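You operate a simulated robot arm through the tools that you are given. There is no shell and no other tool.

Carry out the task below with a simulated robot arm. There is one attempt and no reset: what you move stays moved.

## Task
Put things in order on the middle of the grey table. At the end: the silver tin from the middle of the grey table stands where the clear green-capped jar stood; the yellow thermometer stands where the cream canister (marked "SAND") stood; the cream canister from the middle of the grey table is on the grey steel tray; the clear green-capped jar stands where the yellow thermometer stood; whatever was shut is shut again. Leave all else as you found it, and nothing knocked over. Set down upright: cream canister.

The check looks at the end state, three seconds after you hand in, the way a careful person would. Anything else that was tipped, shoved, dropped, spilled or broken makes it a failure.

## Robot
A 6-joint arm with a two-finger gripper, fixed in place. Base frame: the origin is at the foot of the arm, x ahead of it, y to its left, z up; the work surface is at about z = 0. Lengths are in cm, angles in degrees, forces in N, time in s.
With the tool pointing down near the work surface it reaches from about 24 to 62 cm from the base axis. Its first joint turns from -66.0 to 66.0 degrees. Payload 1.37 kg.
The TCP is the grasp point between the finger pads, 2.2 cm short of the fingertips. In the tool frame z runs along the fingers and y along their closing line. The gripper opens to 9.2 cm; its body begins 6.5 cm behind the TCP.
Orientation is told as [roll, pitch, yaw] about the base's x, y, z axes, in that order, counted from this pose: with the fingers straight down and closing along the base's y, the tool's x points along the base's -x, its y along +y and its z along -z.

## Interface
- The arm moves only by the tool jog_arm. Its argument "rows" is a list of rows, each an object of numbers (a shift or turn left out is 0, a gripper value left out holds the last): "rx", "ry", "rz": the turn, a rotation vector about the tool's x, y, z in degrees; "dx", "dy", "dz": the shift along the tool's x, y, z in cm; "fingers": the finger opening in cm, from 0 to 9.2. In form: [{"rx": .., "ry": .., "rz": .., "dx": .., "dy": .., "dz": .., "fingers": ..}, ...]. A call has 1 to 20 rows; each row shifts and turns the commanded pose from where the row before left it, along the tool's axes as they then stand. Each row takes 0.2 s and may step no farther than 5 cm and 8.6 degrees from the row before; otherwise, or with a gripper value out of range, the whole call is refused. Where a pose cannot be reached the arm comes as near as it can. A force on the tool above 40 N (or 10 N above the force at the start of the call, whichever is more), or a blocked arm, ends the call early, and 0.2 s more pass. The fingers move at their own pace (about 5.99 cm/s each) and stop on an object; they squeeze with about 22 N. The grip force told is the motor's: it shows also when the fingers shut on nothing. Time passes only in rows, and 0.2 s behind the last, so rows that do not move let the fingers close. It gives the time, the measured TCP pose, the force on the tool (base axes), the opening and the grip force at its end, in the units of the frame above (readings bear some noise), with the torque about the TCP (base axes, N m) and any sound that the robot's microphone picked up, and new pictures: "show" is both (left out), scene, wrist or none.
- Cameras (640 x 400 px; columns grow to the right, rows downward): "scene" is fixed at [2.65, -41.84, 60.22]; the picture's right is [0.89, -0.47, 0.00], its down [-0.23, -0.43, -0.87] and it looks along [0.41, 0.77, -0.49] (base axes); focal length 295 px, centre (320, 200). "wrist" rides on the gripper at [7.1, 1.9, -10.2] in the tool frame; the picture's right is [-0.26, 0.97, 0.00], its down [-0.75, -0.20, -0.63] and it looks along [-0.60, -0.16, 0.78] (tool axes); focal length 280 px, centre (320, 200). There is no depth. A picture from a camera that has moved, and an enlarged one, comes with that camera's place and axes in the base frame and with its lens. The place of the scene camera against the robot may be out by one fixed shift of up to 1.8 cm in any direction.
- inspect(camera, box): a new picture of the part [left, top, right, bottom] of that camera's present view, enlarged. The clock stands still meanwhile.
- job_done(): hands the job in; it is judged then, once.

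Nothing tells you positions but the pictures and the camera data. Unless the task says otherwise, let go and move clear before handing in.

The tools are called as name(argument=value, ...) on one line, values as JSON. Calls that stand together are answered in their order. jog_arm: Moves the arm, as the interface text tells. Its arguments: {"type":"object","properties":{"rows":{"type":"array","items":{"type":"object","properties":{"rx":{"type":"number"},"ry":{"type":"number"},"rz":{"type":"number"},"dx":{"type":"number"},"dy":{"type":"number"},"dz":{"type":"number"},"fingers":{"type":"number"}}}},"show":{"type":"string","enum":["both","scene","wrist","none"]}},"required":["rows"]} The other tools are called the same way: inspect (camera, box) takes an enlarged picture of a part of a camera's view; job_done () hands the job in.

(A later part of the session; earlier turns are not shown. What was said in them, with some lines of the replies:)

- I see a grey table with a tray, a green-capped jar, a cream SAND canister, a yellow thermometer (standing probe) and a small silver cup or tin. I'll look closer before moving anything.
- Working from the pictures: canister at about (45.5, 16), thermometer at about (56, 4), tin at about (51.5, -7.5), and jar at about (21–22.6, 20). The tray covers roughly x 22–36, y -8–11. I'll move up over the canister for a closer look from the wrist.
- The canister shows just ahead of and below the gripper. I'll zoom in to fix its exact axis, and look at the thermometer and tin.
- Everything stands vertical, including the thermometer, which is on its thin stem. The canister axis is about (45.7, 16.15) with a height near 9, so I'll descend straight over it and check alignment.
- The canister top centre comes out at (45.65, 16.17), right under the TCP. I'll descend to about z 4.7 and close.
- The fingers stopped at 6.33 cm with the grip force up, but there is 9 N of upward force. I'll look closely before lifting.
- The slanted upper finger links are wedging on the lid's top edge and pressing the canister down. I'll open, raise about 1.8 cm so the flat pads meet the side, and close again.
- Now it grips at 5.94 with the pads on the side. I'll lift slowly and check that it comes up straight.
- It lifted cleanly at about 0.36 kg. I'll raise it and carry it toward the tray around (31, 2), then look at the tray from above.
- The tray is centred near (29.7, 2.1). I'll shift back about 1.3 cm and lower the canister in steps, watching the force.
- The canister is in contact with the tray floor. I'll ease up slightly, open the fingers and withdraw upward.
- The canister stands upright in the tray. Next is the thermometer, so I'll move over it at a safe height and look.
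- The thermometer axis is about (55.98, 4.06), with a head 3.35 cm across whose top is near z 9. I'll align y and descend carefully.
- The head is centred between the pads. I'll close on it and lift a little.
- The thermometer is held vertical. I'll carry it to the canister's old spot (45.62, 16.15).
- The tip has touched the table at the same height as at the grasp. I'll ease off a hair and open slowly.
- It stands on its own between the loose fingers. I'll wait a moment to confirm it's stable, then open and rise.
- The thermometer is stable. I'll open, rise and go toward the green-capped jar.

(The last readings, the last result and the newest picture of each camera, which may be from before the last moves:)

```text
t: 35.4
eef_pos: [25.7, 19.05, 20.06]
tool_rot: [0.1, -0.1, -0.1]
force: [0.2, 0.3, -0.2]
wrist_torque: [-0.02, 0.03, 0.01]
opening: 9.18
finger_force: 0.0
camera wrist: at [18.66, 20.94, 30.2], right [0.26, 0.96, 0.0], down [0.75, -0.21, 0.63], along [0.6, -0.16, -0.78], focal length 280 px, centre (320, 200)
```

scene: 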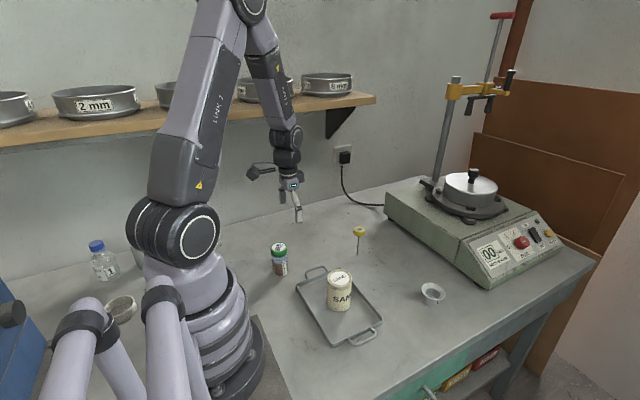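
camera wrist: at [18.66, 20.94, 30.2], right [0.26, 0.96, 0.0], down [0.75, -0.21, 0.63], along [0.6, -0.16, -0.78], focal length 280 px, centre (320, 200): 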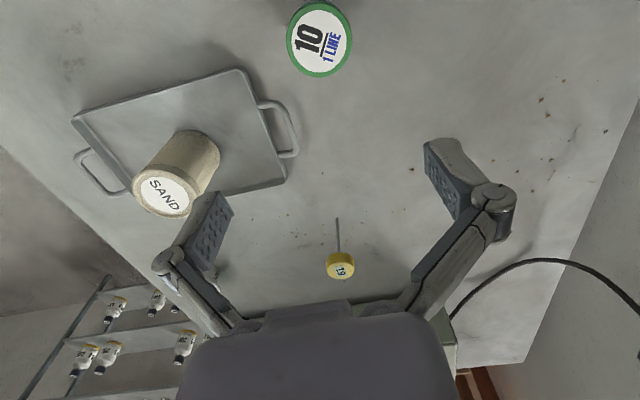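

The thermometer stands upright at its new spot. The jar appears at about (22.0, 20.1), so I'll move over it and refine.

jog_arm(rows=[{"dx": 1.8, "dy": 0.5}, {"dx": 1.8, "dy": 0.5}, {"dz": 2}, {"dz": 1}, {}], show="both")

inspect(camera="wrist", box=[220, 0, 420, 140])

```text
t: 36.6
eef_pos: [22.01, 20.16, 17.01]
tool_rot: [0.1, -0.1, -0.1]
force: [0.0, -0.8, 0.1]
wrist_torque: [-0.01, -0.02, 0.0]
opening: 9.21
finger_force: 0.0
camera wrist: at [15.07, 22.03, 27.18], right [0.26, 0.96, 0.0], down [0.75, -0.21, 0.63], along [0.6, -0.16, -0.78], focal length 280 px, centre (320, 200)
```

scene: 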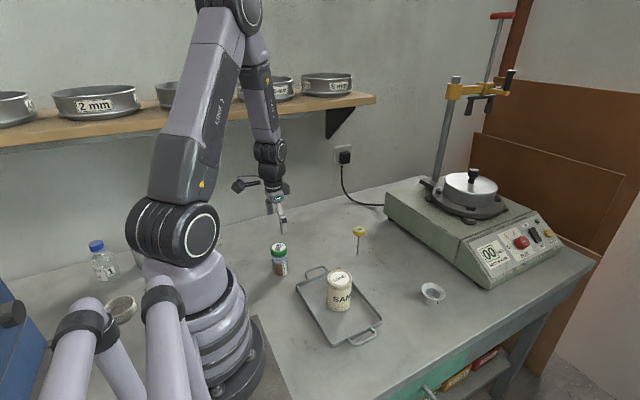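
wrist: 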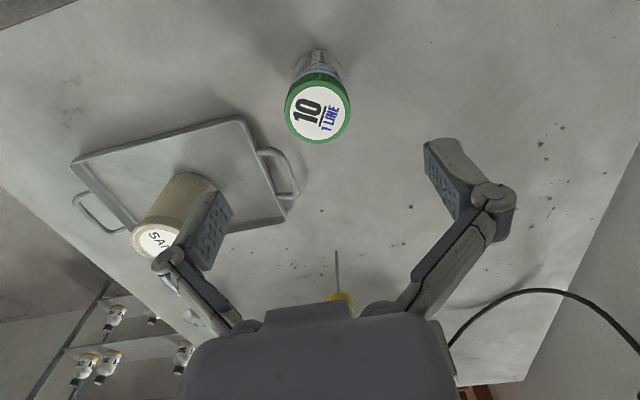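

```text
2.86 times, centred on (320, 70) of wrist
camera zoom: at [15.07, 22.03, 27.18], right [0.26, 0.96, 0.0], down [0.75, -0.21, 0.63], along [0.6, -0.16, -0.78], focal length 801 px, centre (320, 571)
```

zoom: 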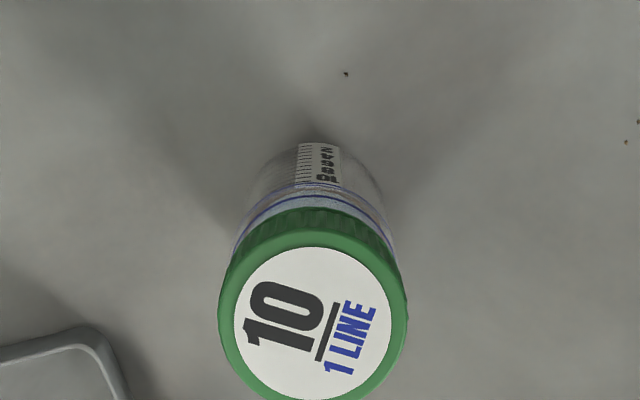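

jog_arm(rows=[{"dz": 2}, {"dz": 2}, {"dz": 1}, {}], show="wrist")

inspect(camera="wrist", box=[220, 50, 420, 190])

```text
t: 37.6
eef_pos: [22.08, 20.18, 12.02]
tool_rot: [0.1, -0.1, -0.1]
force: [-0.1, -0.3, -0.3]
wrist_torque: [0.03, -0.01, 0.01]
opening: 9.19
finger_force: 0.1
camera wrist: at [15.07, 22.04, 22.15], right [0.26, 0.96, 0.0], down [0.75, -0.21, 0.63], along [0.6, -0.16, -0.78], focal length 280 px, centre (320, 200)
```

wrist: 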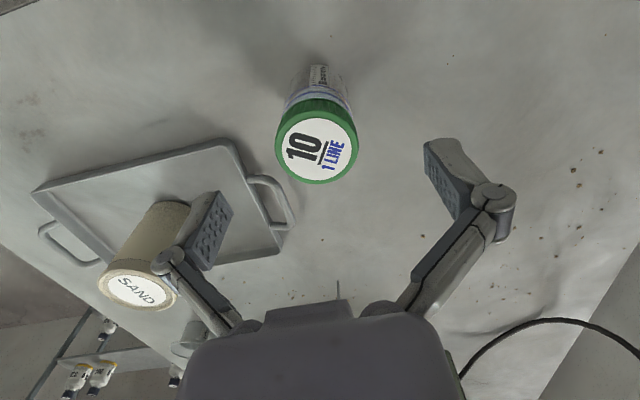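

```text
2.86 times, centred on (320, 120) of wrist
camera zoom: at [15.07, 22.04, 22.15], right [0.26, 0.96, 0.0], down [0.75, -0.21, 0.63], along [0.6, -0.16, -0.78], focal length 801 px, centre (320, 429)
```

zoom: 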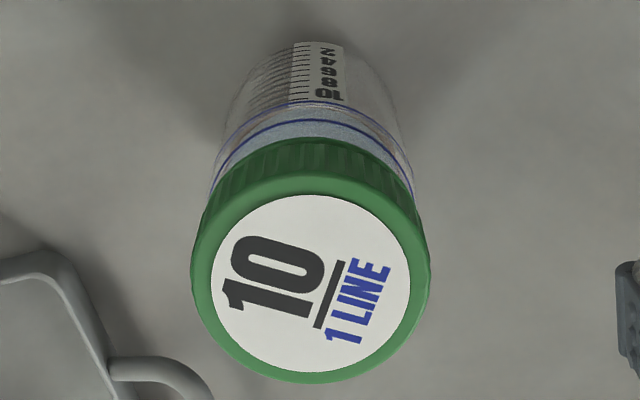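

The jar axis comes out at (21.88, 20.08) with the cap top near z 8.8. I'll correct x slightly, descend to z about 7.2 and close on the cap and shoulder.

jog_arm(rows=[{"dx": 0.25, "dy": -0.05, "dz": 1.5}, {"dz": 1.5}, {"dz": 1.7}, {}, {"fingers": 7}, {"fingers": 5.5}, {}], show="wrist")

```text
t: 39.2
eef_pos: [21.85, 20.2, 7.27]
tool_rot: [0.1, 0.0, -0.2]
force: [-0.1, -0.5, 0.5]
wrist_torque: [0.03, -0.02, 0.01]
opening: 5.5
finger_force: 0.0
camera wrist: at [14.8, 22.09, 17.47], right [0.26, 0.96, 0.0], down [0.75, -0.21, 0.63], along [0.6, -0.16, -0.78], focal length 280 px, centre (320, 200)
```

wrist: 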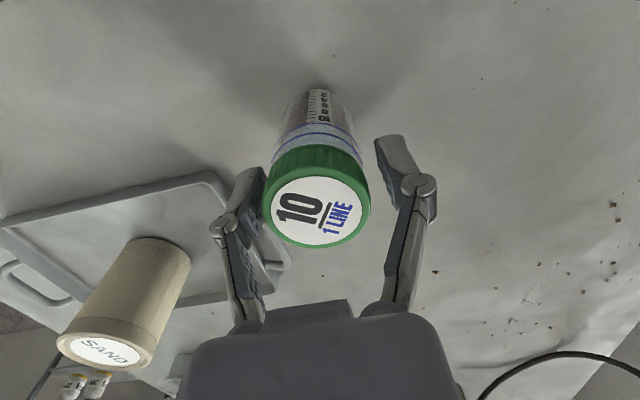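

The jar sits slightly toward the left finger, so I'll shift y by -0.15 and then close.

jog_arm(rows=[{"dy": -0.15}, {}, {"fingers": 4.6}, {"fingers": 4}, {"fingers": 3}, {}, {}], show="wrist")

```text
t: 40.8
eef_pos: [21.77, 20.01, 7.26]
tool_rot: [0.1, -0.1, 0.0]
force: [-1.0, -1.7, 8.8]
wrist_torque: [-0.05, 0.03, -0.04]
opening: 4.49
finger_force: 21.7
camera wrist: at [14.81, 21.89, 17.49], right [0.26, 0.96, 0.0], down [0.75, -0.21, 0.63], along [0.6, -0.16, -0.78], focal length 280 px, centre (320, 200)
```

wrist: 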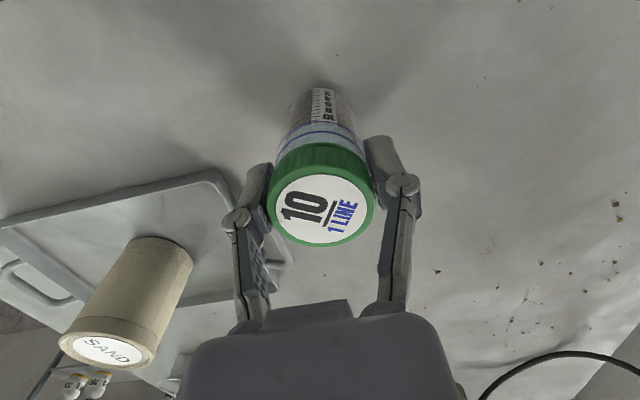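

Gripped on the cap. I'll lift gently and check.

jog_arm(rows=[{"dz": -0.5}, {"dz": -0.5}, {"dz": -1}, {"dz": -2}, {}])

inspect(camera="wrist", box=[210, 60, 430, 260])

```text
t: 42.0
eef_pos: [21.88, 20.05, 11.28]
tool_rot: [0.1, -0.1, -0.1]
force: [-0.2, -1.0, -0.5]
wrist_torque: [0.04, -0.02, 0.04]
opening: 4.48
finger_force: 21.9
camera wrist: at [14.83, 21.83, 21.55], right [0.26, 0.96, 0.0], down [0.75, -0.21, 0.63], along [0.6, -0.16, -0.78], focal length 280 px, centre (320, 200)
```

scene: 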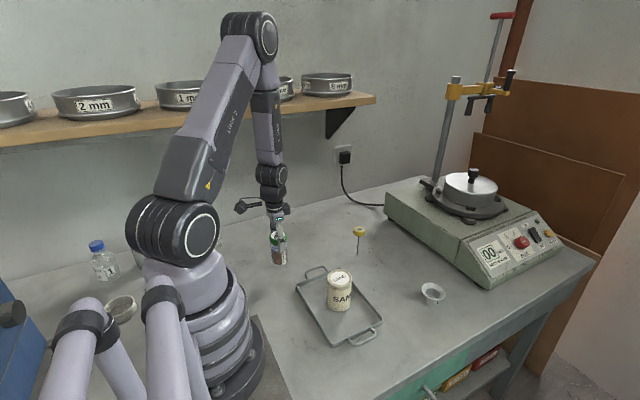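
wrist: 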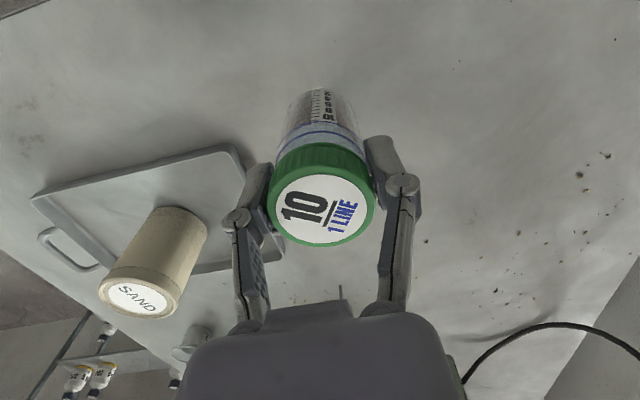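

```text
2.00 times, centred on (320, 160) of wrist
camera zoom: at [14.83, 21.83, 21.55], right [0.26, 0.96, 0.0], down [0.75, -0.21, 0.63], along [0.6, -0.16, -0.78], focal length 561 px, centre (320, 280)
```

zoom: 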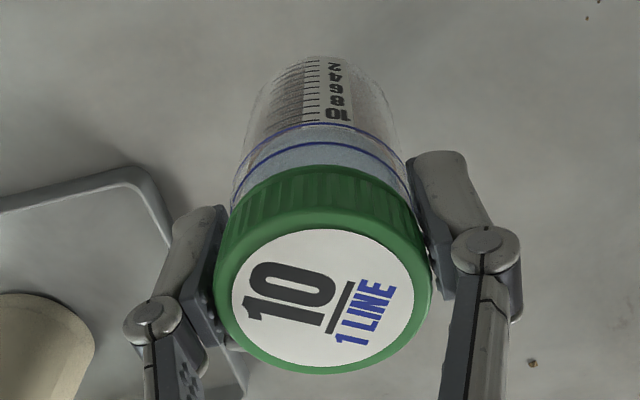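

The jar is up and vertical. I'll raise it further and carry it to the thermometer's old spot at (55.97, 4.05).

jog_arm(rows=[{"dz": -3}, {"dz": -3}, {"dx": -2, "dy": -1}, {"dx": -3.5, "dy": -1.6}, {"dx": -3.5, "dy": -1.6}, {"dx": -3.5, "dy": -1.6}, {"dx": -3.5, "dy": -1.6}, {"dx": -3.5, "dy": -1.6}, {"dx": -3.5, "dy": -1.6}, {"dx": -3.5, "dy": -1.6}, {"dx": -3.5, "dy": -1.6}, {"dx": -2.5, "dy": -1.3}, {"dx": -1.5, "dy": -0.8}, {}, {}])

```text
t: 45.2
eef_pos: [55.81, 3.92, 17.35]
tool_rot: [0.1, 0.0, -0.1]
force: [-0.8, -1.1, -1.4]
wrist_torque: [0.03, 0.03, 0.01]
opening: 4.48
finger_force: 21.8
camera wrist: at [48.8, 5.81, 27.59], right [0.26, 0.96, 0.0], down [0.75, -0.21, 0.63], along [0.6, -0.16, -0.78], focal length 280 px, centre (320, 200)
```

scene: 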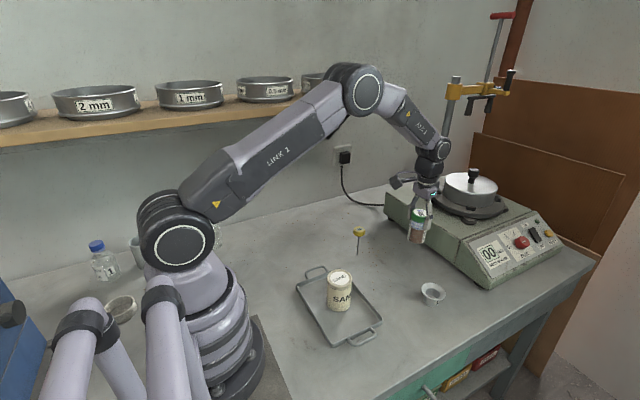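
wrist: 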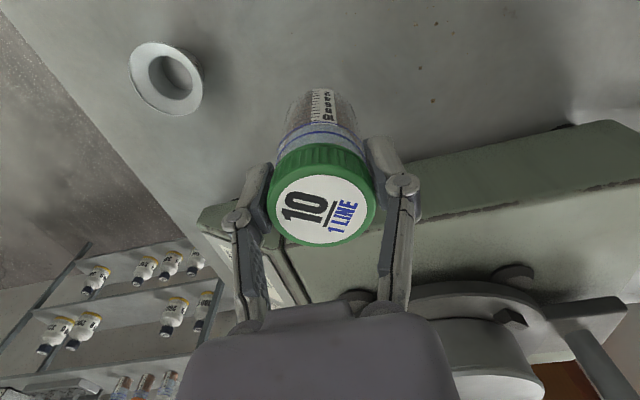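

jog_arm(rows=[{"dx": -0.05, "dy": 0.1, "dz": 2}, {"dz": 2.5}, {"dz": 2.5}, {"dz": 1.5}, {"dz": 1.0}, {}], show="both")

```text
t: 46.6
eef_pos: [55.9, 4.22, 7.83]
tool_rot: [0.2, -0.2, -0.2]
force: [0.7, -0.1, -1.9]
wrist_torque: [-0.03, -0.01, 0.0]
opening: 4.5
finger_force: 22.0
camera wrist: at [48.91, 6.01, 18.06], right [0.26, 0.96, 0.0], down [0.75, -0.21, 0.63], along [0.6, -0.16, -0.78], focal length 280 px, centre (320, 200)
```

scene: 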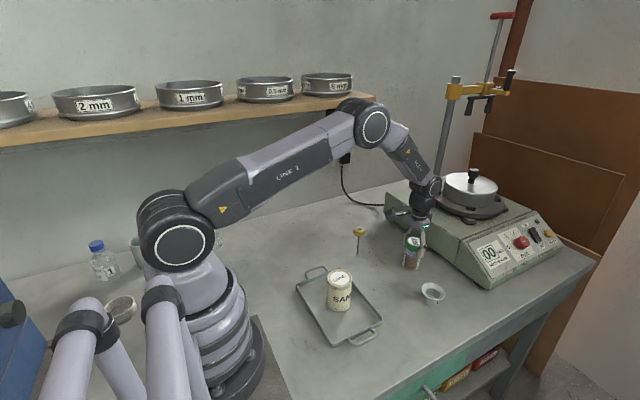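
wrist: 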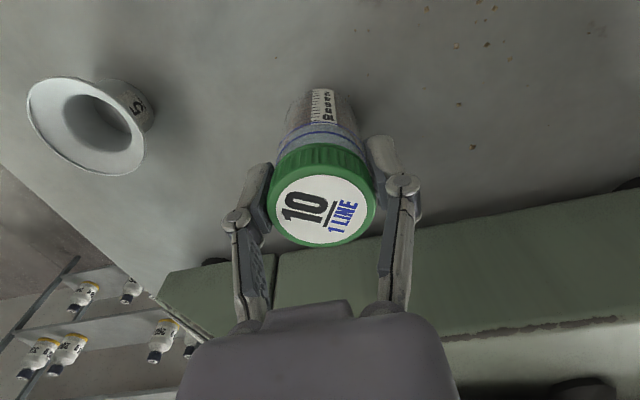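

jog_arm(rows=[{"dy": -0.1, "dz": 0.2}, {"dz": 0.15}, {}], show="none")

jog_arm(rows=[{"dz": 0.1}, {}], show="none")

jog_arm(rows=[{"dz": 0.08}, {}], show="none")

```text
t: 47.4
eef_pos: [55.78, 4.1, 7.54]
tool_rot: [0.2, 0.0, -0.1]
force: [-0.9, -0.2, -1.6]
wrist_torque: [0.0, -0.04, 0.0]
opening: 4.49
finger_force: 22.2
```

```text
t: 48.0
eef_pos: [55.89, 4.02, 7.33]
tool_rot: [0.1, 0.0, -0.1]
force: [0.3, 0.0, -1.7]
wrist_torque: [0.01, -0.01, 0.02]
opening: 4.49
finger_force: 22.5
```

```text
t: 48.6
eef_pos: [55.9, 4.04, 7.29]
tool_rot: [0.0, -0.2, 0.0]
force: [0.0, -0.4, -1.4]
wrist_torque: [-0.01, 0.01, -0.02]
opening: 4.49
finger_force: 22.3
```

jog_arm(rows=[{"dz": 0.08}, {}], show="none")

jog_arm(rows=[{"dz": 0.08}, {}], show="wrist")

```text
t: 49.2
eef_pos: [55.96, 4.06, 7.38]
tool_rot: [0.1, -0.1, -0.1]
force: [-2.7, 0.0, 6.9]
wrist_torque: [0.03, 0.18, 0.04]
opening: 4.48
finger_force: 22.0
```

```text
t: 49.8
eef_pos: [56.04, 3.98, 7.23]
tool_rot: [0.1, -0.2, -0.1]
force: [-4.0, 0.0, 15.3]
wrist_torque: [0.0, 0.06, -0.07]
opening: 4.5
finger_force: 22.3
camera wrist: at [48.94, 5.91, 17.44], right [0.26, 0.96, 0.0], down [0.75, -0.21, 0.63], along [0.61, -0.16, -0.78], focal length 280 px, centre (320, 200)
```

wrist: 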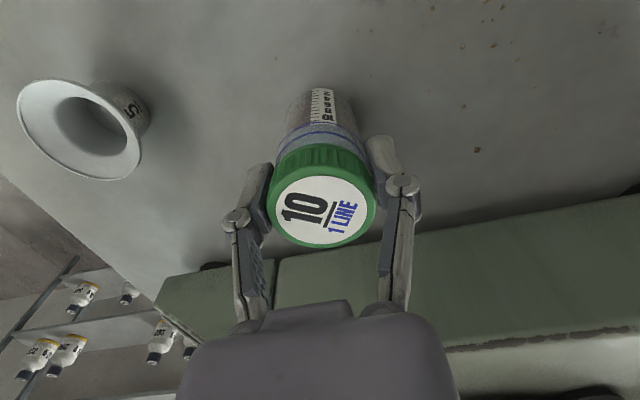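

The jar is on the table. I'll ease off, release and rise.

jog_arm(rows=[{"dz": -0.12}, {}, {"fingers": 4.8}, {"fingers": 5.5}, {"fingers": 7}, {"fingers": 9.2}, {}, {"dz": -1.5}, {"dz": -3}, {"dz": -4}, {}])

```text
t: 52.2
eef_pos: [55.87, 3.98, 15.8]
tool_rot: [0.0, -0.1, -0.1]
force: [-0.8, -0.6, -0.6]
wrist_torque: [-0.01, 0.01, -0.02]
opening: 9.18
finger_force: 0.0
camera wrist: at [48.9, 5.83, 26.03], right [0.26, 0.96, 0.0], down [0.75, -0.21, 0.63], along [0.6, -0.16, -0.78], focal length 280 px, centre (320, 200)
```

scene: 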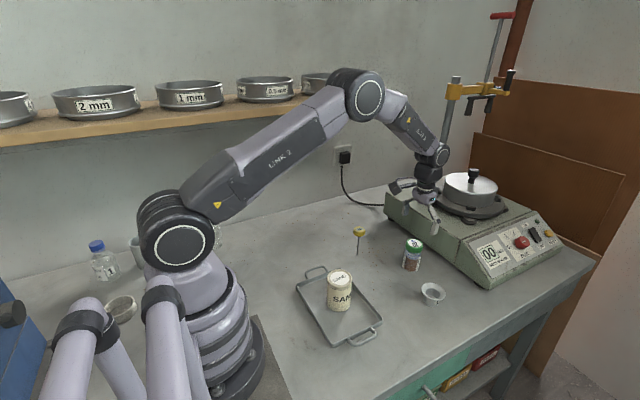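
wrist: 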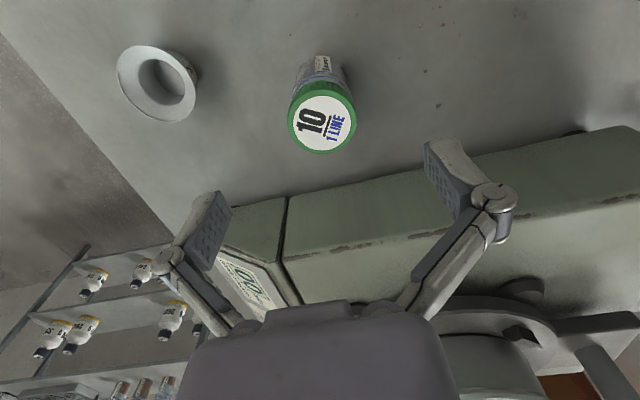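

The jar stands at its target. Now the silver tin, so I'll move above about (51.7, -7.5) for a view.

jog_arm(rows=[{"dx": 1.0, "dy": -3}, {"dx": 1.1, "dy": -3}, {"dx": 1.1, "dy": -3}, {"dx": 1.0, "dy": -2.5}, {}])

inspect(camera="wrist", box=[220, 0, 420, 140])

inspect(camera="scene", box=[380, 225, 480, 315])

```text
t: 53.4
eef_pos: [51.68, -7.5, 15.75]
tool_rot: [0.1, -0.1, -0.1]
force: [0.0, 0.4, 0.5]
wrist_torque: [-0.01, 0.03, -0.02]
opening: 9.2
finger_force: 0.0
camera wrist: at [44.71, -5.58, 25.99], right [0.26, 0.96, 0.0], down [0.75, -0.21, 0.63], along [0.6, -0.16, -0.78], focal length 280 px, centre (320, 200)
```

scene: 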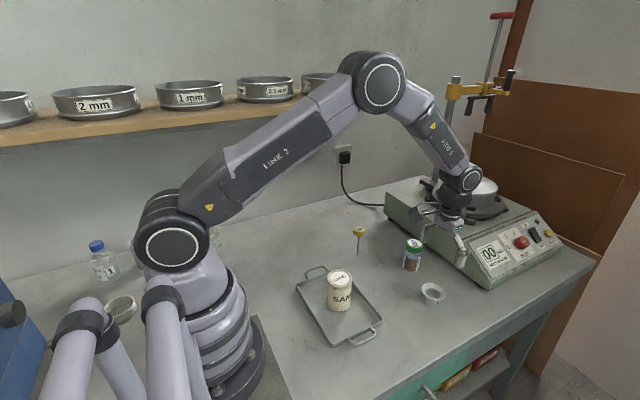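
wrist: 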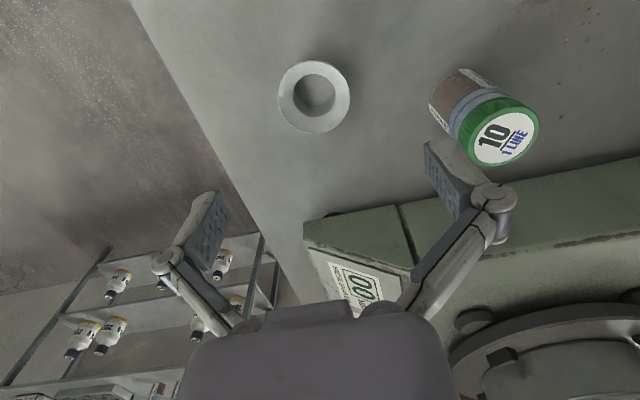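

```text
2.86 times, centred on (320, 70) of wrist
camera zoom: at [44.71, -5.58, 25.99], right [0.26, 0.96, 0.0], down [0.75, -0.21, 0.63], along [0.6, -0.16, -0.78], focal length 801 px, centre (320, 571)
```

zoom: 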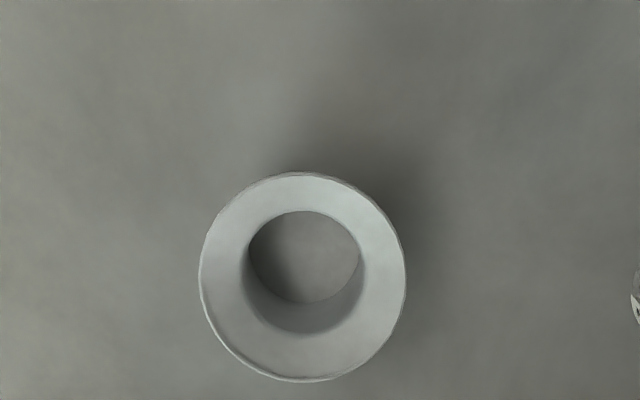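

```text
4.44 times, centred on (430, 270) of scene
camera zoom: at [2.65, -41.84, 60.22], right [0.89, -0.47, 0.0], down [-0.23, -0.43, -0.87], along [0.41, 0.77, -0.49], focal length 1311 px, centre (-169, -111)
```

zoom: 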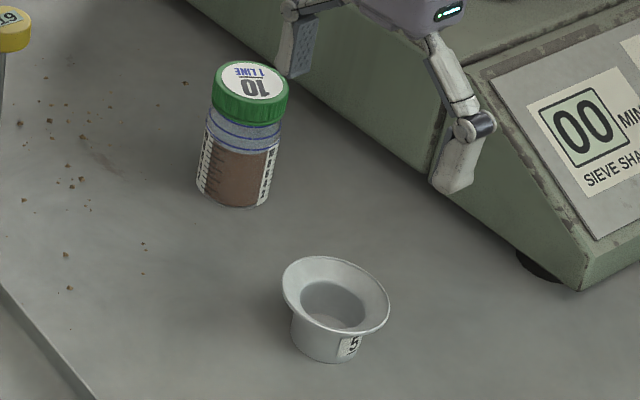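

The tin rim centre is about (51.7, -7.9), diameter about 5.7, height about 4. I'll align and descend partway to verify.

jog_arm(rows=[{"dx": 0.1, "dy": -0.4, "dz": 2}, {"dz": 2}, {"dz": 2}, {"dz": 2}, {}], show="wrist")

inspect(camera="wrist", box=[220, 60, 420, 200])

```text
t: 54.6
eef_pos: [51.6, -7.93, 7.77]
tool_rot: [0.1, -0.2, -0.1]
force: [0.5, -0.2, -0.8]
wrist_torque: [0.0, -0.02, 0.02]
opening: 9.22
finger_force: 0.1
camera wrist: at [44.61, -6.06, 17.97], right [0.26, 0.96, 0.0], down [0.75, -0.21, 0.63], along [0.6, -0.16, -0.78], focal length 280 px, centre (320, 200)
```

wrist: 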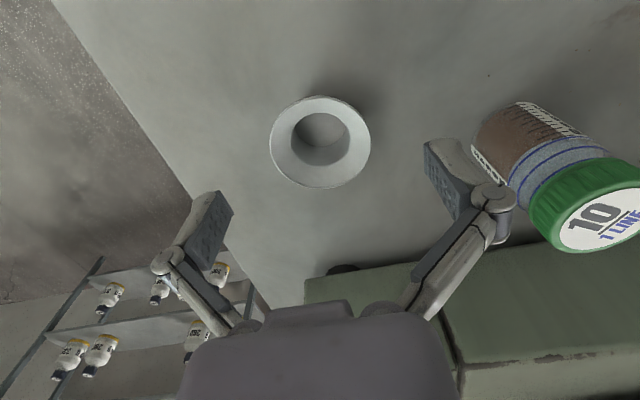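

```text
2.86 times, centred on (320, 130) of wrist
camera zoom: at [44.61, -6.06, 17.97], right [0.26, 0.96, 0.0], down [0.75, -0.21, 0.63], along [0.6, -0.16, -0.78], focal length 801 px, centre (320, 400)
```

zoom: 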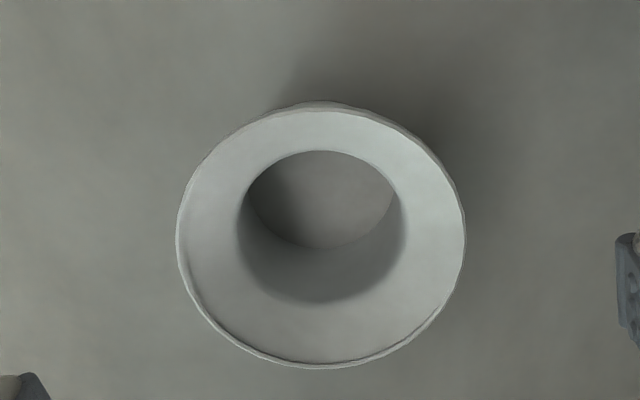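

Rim centre confirmed at (51.73, -7.91), with rim height about 3.5. I'll descend to z about 3.9 and close on the rim.

jog_arm(rows=[{"dy": 0.05, "dz": 1.5}, {"dz": 1.3}, {"dz": 1.0}, {}, {"fingers": 7.5}, {"fingers": 6.6}, {}], show="wrist")

```text
t: 56.2
eef_pos: [51.57, -7.78, 3.98]
tool_rot: [0.1, -0.1, -0.2]
force: [0.3, 0.0, -0.2]
wrist_torque: [0.02, -0.01, 0.01]
opening: 6.59
finger_force: 0.1
camera wrist: at [44.56, -5.93, 14.19], right [0.26, 0.96, 0.0], down [0.75, -0.21, 0.63], along [0.6, -0.16, -0.78], focal length 280 px, centre (320, 200)
```

wrist: 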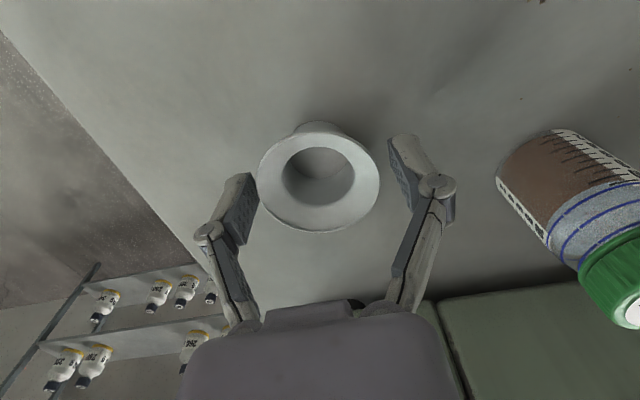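

jog_arm(rows=[{"fingers": 5.9}, {"fingers": 5.2}, {"fingers": 4.5}, {}, {}], show="wrist")

inspect(camera="wrist", box=[180, 80, 460, 320])

```text
t: 57.4
eef_pos: [51.59, -7.76, 3.85]
tool_rot: [0.0, 0.0, -0.2]
force: [-0.3, -0.2, 3.0]
wrist_torque: [-0.02, -0.03, 0.02]
opening: 5.62
finger_force: 22.1
camera wrist: at [44.57, -5.93, 14.21], right [0.26, 0.96, 0.0], down [0.75, -0.21, 0.63], along [0.6, -0.16, -0.78], focal length 280 px, centre (320, 200)
```

wrist: 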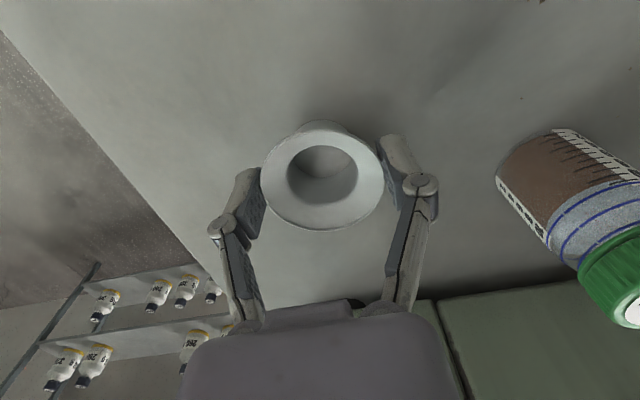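

```text
1.67 times, centred on (320, 200) of wrist
camera zoom: at [44.57, -5.93, 14.21], right [0.26, 0.96, 0.0], down [0.75, -0.21, 0.63], along [0.6, -0.16, -0.78], focal length 467 px, centre (320, 200)
```

zoom: 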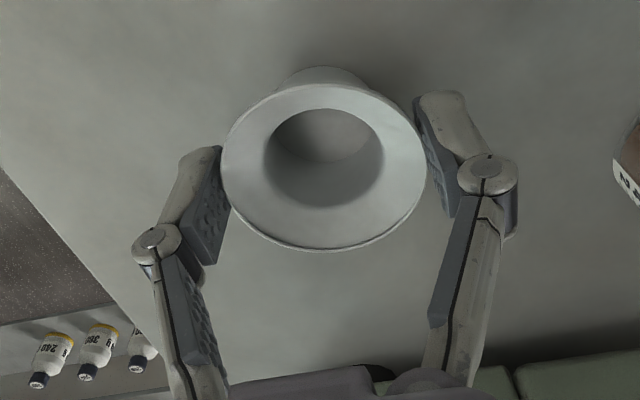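

The grip is on the rim at 5.62. I'll lift gently and check that it hangs level.

jog_arm(rows=[{"dz": -0.4}, {"dz": -0.6}, {"dz": -1}, {"dz": -1}, {}])

inspect(camera="wrist", box=[180, 80, 460, 320])

inspect(camera="scene", box=[380, 215, 480, 315])

```text
t: 58.6
eef_pos: [51.54, -7.79, 6.99]
tool_rot: [0.0, -0.2, -0.1]
force: [0.4, -0.3, 0.8]
wrist_torque: [0.02, -0.01, 0.0]
opening: 5.63
finger_force: 21.7
camera wrist: at [44.56, -5.93, 17.23], right [0.26, 0.96, 0.0], down [0.75, -0.21, 0.63], along [0.6, -0.16, -0.78], focal length 280 px, centre (320, 200)
```

scene: 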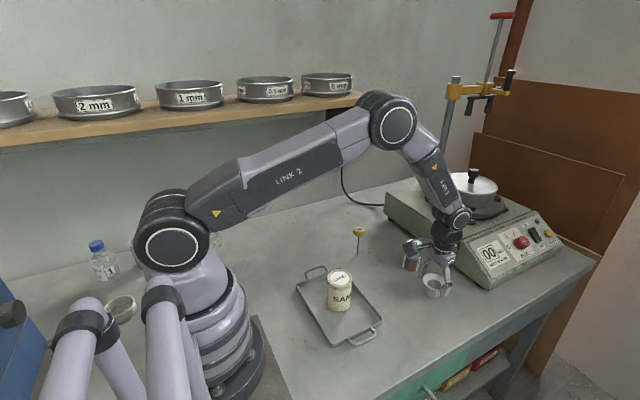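
wrist: 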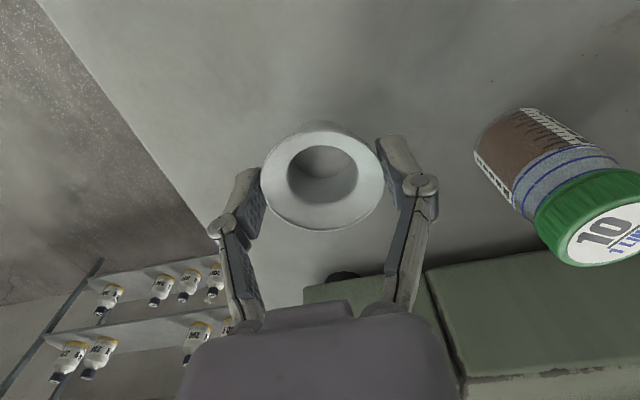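

```text
1.67 times, centred on (320, 200) of wrist
camera zoom: at [44.56, -5.93, 17.23], right [0.26, 0.96, 0.0], down [0.75, -0.21, 0.63], along [0.6, -0.16, -0.78], focal length 467 px, centre (320, 200)
```

zoom: 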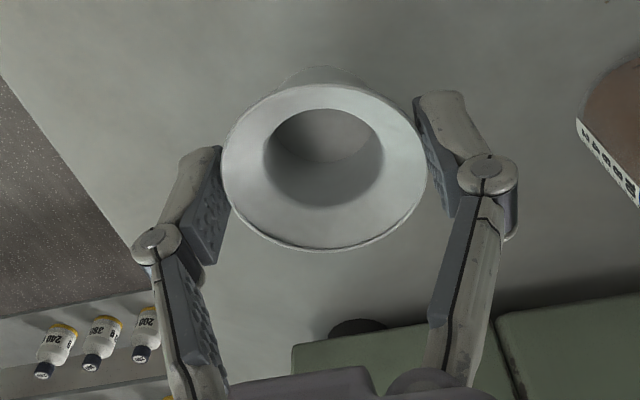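

```text
4.00 times, centred on (430, 265) of scene
camera zoom: at [2.65, -41.84, 60.22], right [0.89, -0.47, 0.0], down [-0.23, -0.43, -0.87], along [0.41, 0.77, -0.49], focal length 1180 px, centre (-120, -60)
```

zoom: 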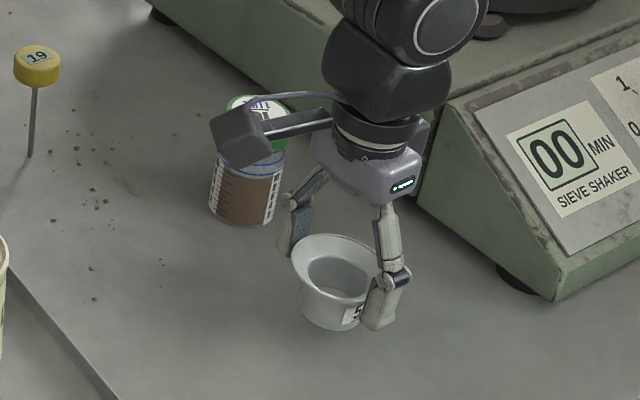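

The tin is held level. I'll raise it to z about 18 and carry it to the jar's original spot at (21.95, 20.03).

jog_arm(rows=[{"dz": -3}, {"dz": -4}, {"dz": -4}, {"dx": 1.5, "dy": 1.4}, {"dx": 2.97, "dy": 2.79}, {"dx": 2.97, "dy": 2.79}, {"dx": 2.97, "dy": 2.79}, {"dx": 2.97, "dy": 2.79}, {"dx": 2.97, "dy": 2.79}, {"dx": 2.97, "dy": 2.79}, {"dx": 2.97, "dy": 2.79}, {"dx": 2.97, "dy": 2.79}, {"dx": 2.97, "dy": 2.79}, {"dx": 1.46, "dy": 1.35}, {}, {}])

```text
t: 62.0
eef_pos: [21.97, 20.07, 17.98]
tool_rot: [0.1, -0.1, -0.2]
force: [0.0, 0.0, 0.6]
wrist_torque: [0.0, 0.03, 0.03]
opening: 5.6
finger_force: 21.9
camera wrist: at [14.85, 21.95, 28.2], right [0.26, 0.96, 0.0], down [0.75, -0.21, 0.63], along [0.6, -0.16, -0.78], focal length 280 px, centre (320, 200)
```

scene: 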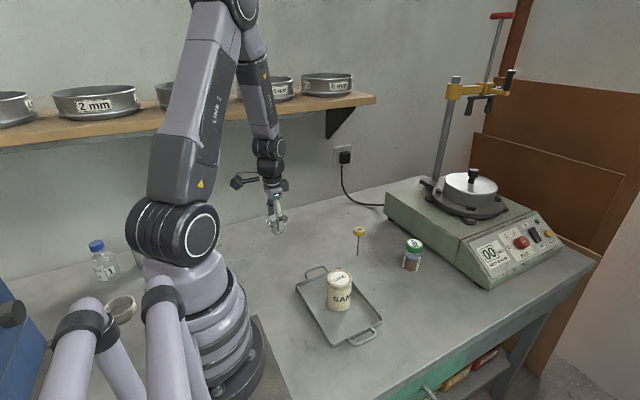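
wrist: 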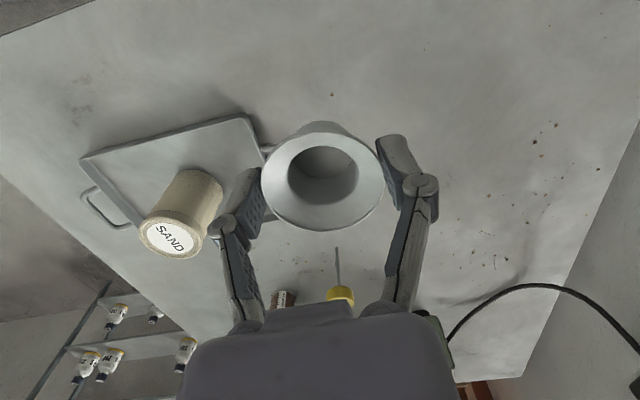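

jog_arm(rows=[{"dz": 3}, {"dz": 3}, {"dz": 3}, {"dz": 2.5}, {"dz": 1.2}, {"dz": 0.6}, {}], show="both")

```text
t: 63.6
eef_pos: [21.92, 20.06, 4.64]
tool_rot: [0.1, -0.2, -0.1]
force: [0.4, 0.2, -0.3]
wrist_torque: [-0.02, 0.01, 0.02]
opening: 5.62
finger_force: 22.0
camera wrist: at [14.89, 21.92, 14.91], right [0.26, 0.96, 0.0], down [0.75, -0.21, 0.63], along [0.6, -0.16, -0.78], focal length 280 px, centre (320, 200)
```

scene: 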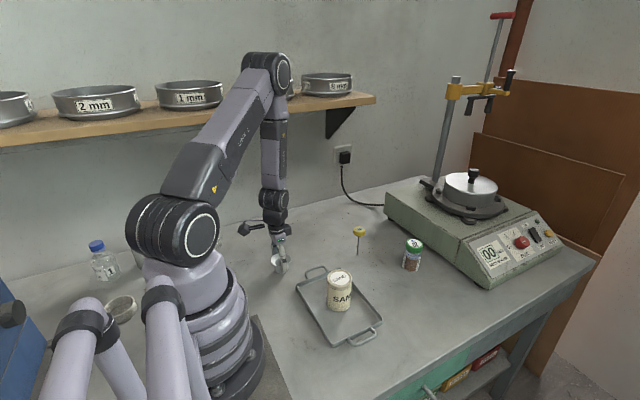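
wrist: 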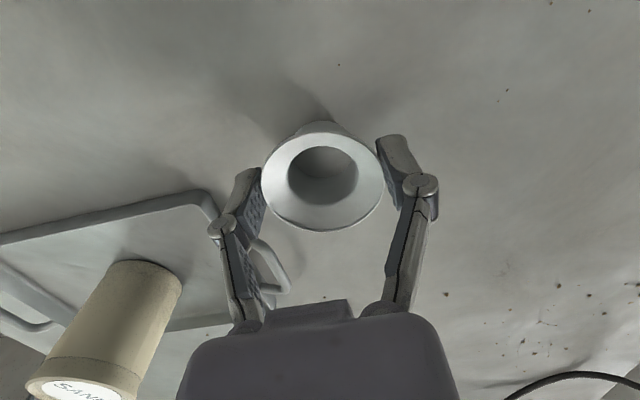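

jog_arm(rows=[{"dz": 0.3}, {"dz": 0.15}, {}], show="none")

jog_arm(rows=[{"dz": 0.1}, {}], show="none")

jog_arm(rows=[{"dz": 0.08}, {}], show="none")

```text
t: 64.4
eef_pos: [21.9, 20.11, 4.29]
tool_rot: [0.1, -0.2, -0.1]
force: [0.5, -1.1, 0.1]
wrist_torque: [-0.02, 0.02, 0.01]
opening: 5.61
finger_force: 21.8
```

```text
t: 65.0
eef_pos: [21.94, 20.09, 4.11]
tool_rot: [0.1, -0.1, -0.1]
force: [0.3, 1.0, -0.4]
wrist_torque: [0.0, -0.01, 0.01]
opening: 5.63
finger_force: 22.0
```

```text
t: 65.6
eef_pos: [21.92, 20.11, 4.0]
tool_rot: [0.1, -0.1, -0.1]
force: [-0.8, -0.1, -0.3]
wrist_torque: [-0.03, 0.04, -0.01]
opening: 5.6
finger_force: 22.1
```

jog_arm(rows=[{"dz": 0.08}, {}], show="none")

jog_arm(rows=[{"dz": 0.06}, {}], show="wrist")

```text
t: 66.2
eef_pos: [21.87, 20.07, 4.02]
tool_rot: [0.1, -0.1, -0.1]
force: [-0.4, -0.3, 13.2]
wrist_torque: [-0.02, 0.01, 0.0]
opening: 5.62
finger_force: 22.7
```

```text
t: 66.8
eef_pos: [21.84, 20.15, 3.95]
tool_rot: [0.1, 0.0, -0.1]
force: [1.1, -1.2, 19.1]
wrist_torque: [-0.07, -0.07, -0.01]
opening: 5.61
finger_force: 22.0
camera wrist: at [14.91, 21.95, 14.11], right [0.26, 0.96, 0.0], down [0.75, -0.21, 0.63], along [0.6, -0.16, -0.78], focal length 280 px, centre (320, 200)
```

wrist: 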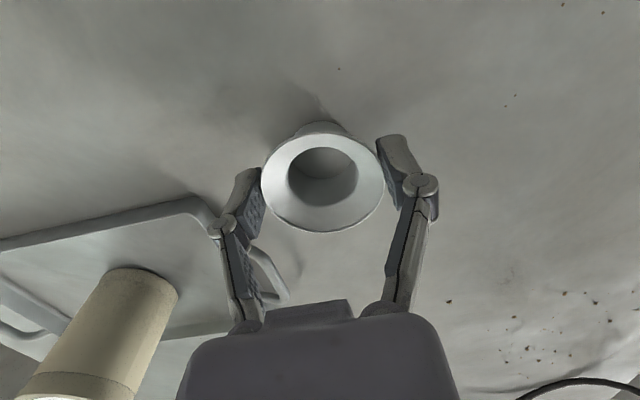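

The tin is in contact with the table. I'll ease off, release and rise.

jog_arm(rows=[{"dz": -0.12}, {}, {"fingers": 6.0}, {"fingers": 7}, {"fingers": 8.5}, {"fingers": 9.2}, {}, {"dz": -2}, {"dz": -4}, {"dz": -4}, {"dz": -4}, {}])

inspect(camera="scene", box=[240, 200, 480, 350])

inspect(camera="wrist", box=[220, 0, 420, 140])

```text
t: 69.4
eef_pos: [21.84, 20.04, 18.04]
tool_rot: [0.1, -0.1, -0.1]
force: [0.5, 0.2, -0.2]
wrist_torque: [-0.04, 0.03, 0.0]
opening: 9.19
finger_force: 0.0
camera wrist: at [14.88, 21.94, 28.2], right [0.26, 0.96, 0.0], down [0.75, -0.21, 0.63], along [0.6, -0.16, -0.78], focal length 280 px, centre (320, 200)
```

scene: 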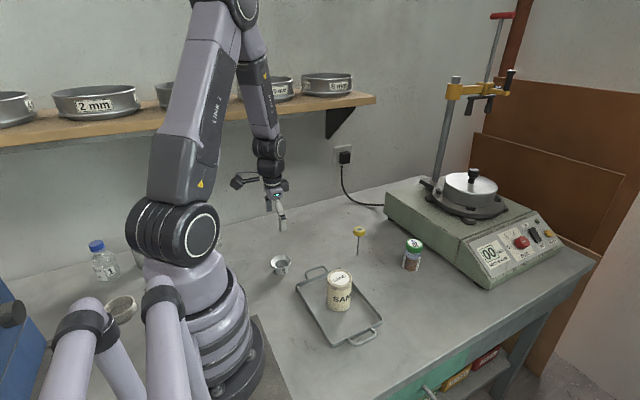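
wrist: 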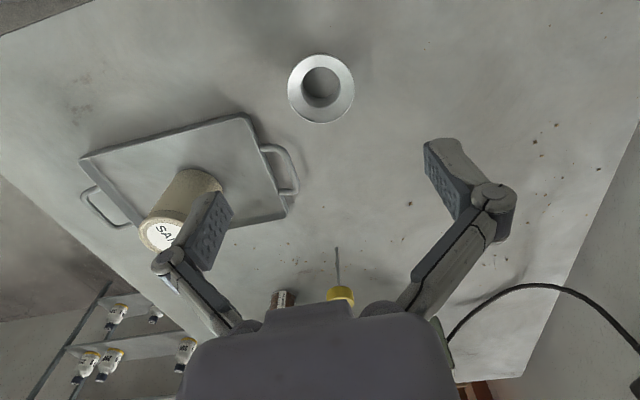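

```text
2.67 times, centred on (360, 275) of scene
camera zoom: at [2.65, -41.84, 60.22], right [0.89, -0.47, 0.0], down [-0.23, -0.43, -0.87], along [0.41, 0.77, -0.49], focal length 787 px, centre (213, 0)
```

zoom: 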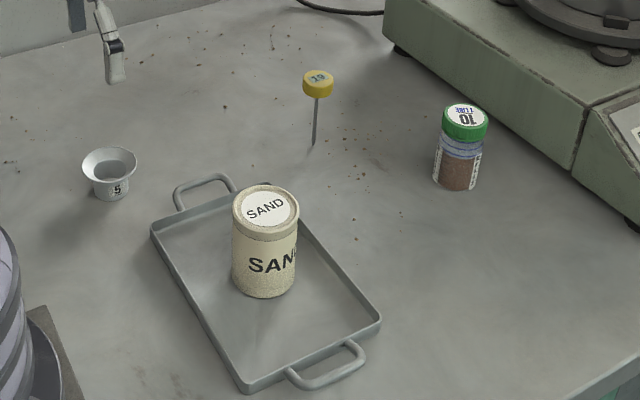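

```text
2.86 times, centred on (320, 70) of wrist
camera zoom: at [14.88, 21.94, 28.2], right [0.26, 0.96, 0.0], down [0.75, -0.21, 0.63], along [0.6, -0.16, -0.78], focal length 801 px, centre (320, 571)
```

zoom: 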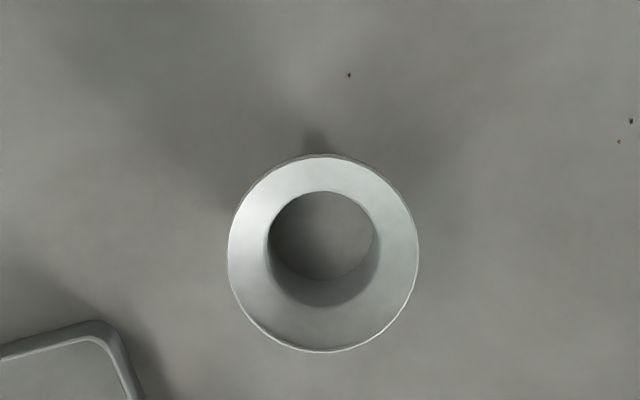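

Everything stands at its target: tin at the jar's spot, thermometer at the canister's, jar at the thermometer's, and canister in the tray. I'll move the arm well clear and check once more.

jog_arm(rows=[{"dz": -4}, {"dz": -4}, {"dz": -4}, {"dx": -3, "dy": -2, "dz": -2}, {"dx": -4, "dy": -2}, {"dx": -4, "dy": -2}, {"dx": -4, "dy": -2}, {}, {}])

inspect(camera="scene", box=[240, 200, 480, 350])

```text
t: 71.4
eef_pos: [36.95, 12.07, 32.09]
tool_rot: [0.0, -0.1, 0.0]
force: [0.1, -0.7, -0.9]
wrist_torque: [-0.04, 0.01, -0.02]
opening: 9.18
finger_force: 0.0
camera wrist: at [29.92, 13.93, 42.23], right [0.26, 0.96, 0.0], down [0.75, -0.21, 0.63], along [0.6, -0.16, -0.78], focal length 280 px, centre (320, 200)
```

scene: 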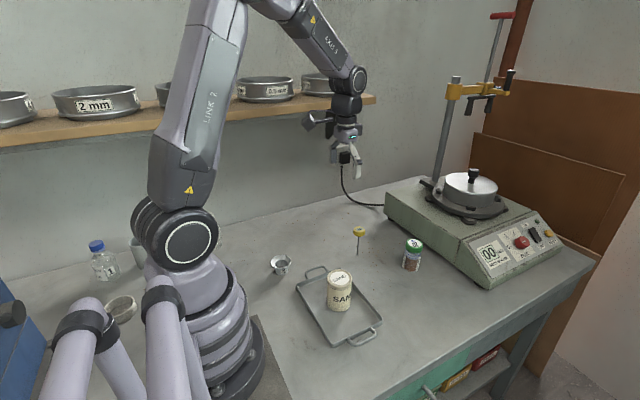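
wrist: 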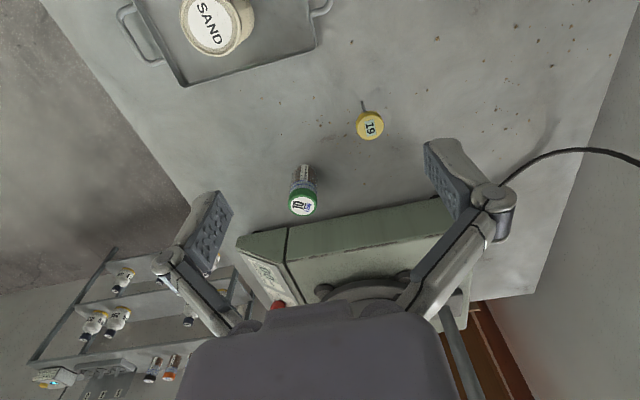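

```text
2.67 times, centred on (360, 275) of scene
camera zoom: at [2.65, -41.84, 60.22], right [0.89, -0.47, 0.0], down [-0.23, -0.43, -0.87], along [0.41, 0.77, -0.49], focal length 787 px, centre (213, 0)
```

zoom: 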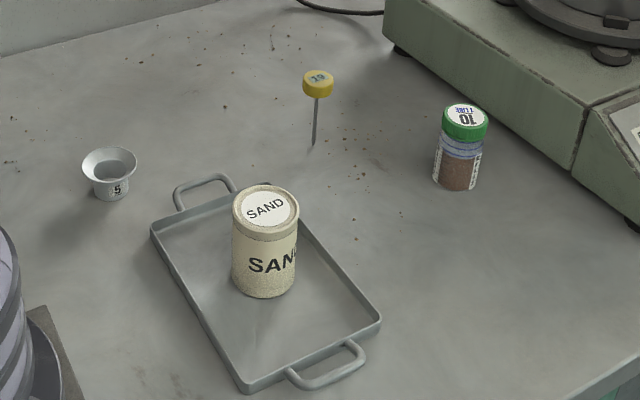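

All four objects are upright at their targets. The tray, the shaker and everything else look undisturbed, and the gripper is open and clear. I'm handing in now.

job_done()

```text
The job is handed in.
```

The table is in the order you asked for and the job is handed in; I haven't seen the check's result. In the last pictures everything was standing and the arm was clear with its gripper open.

| Object | Where it is now |
|---|---|
| Silver tin | Where the green-capped jar stood, about (21.9, 20.0) cm |
| Yellow thermometer | Where the cream canister stood, about (45.6, 16.1) cm, standing on its stem |
| Cream canister ("SAND") | Upright on the grey steel tray, about (30.3, 2.1) cm |
| Clear green-capped jar | Where the thermometer stood, about (56.0, 4.0) cm |

- **Placement:** I worked positions out from the camera views, so each swapped object should be within a few millimetres of the old spot.
- **Canister:** My first grip pressed on the lid's edge, so I let go and gripped higher. It lifted cleanly, with no visible change to the lid.
- **Shut things:** I opened nothing, so nothing needed shutting again. The tray and the sieve shaker look as they did at the start.
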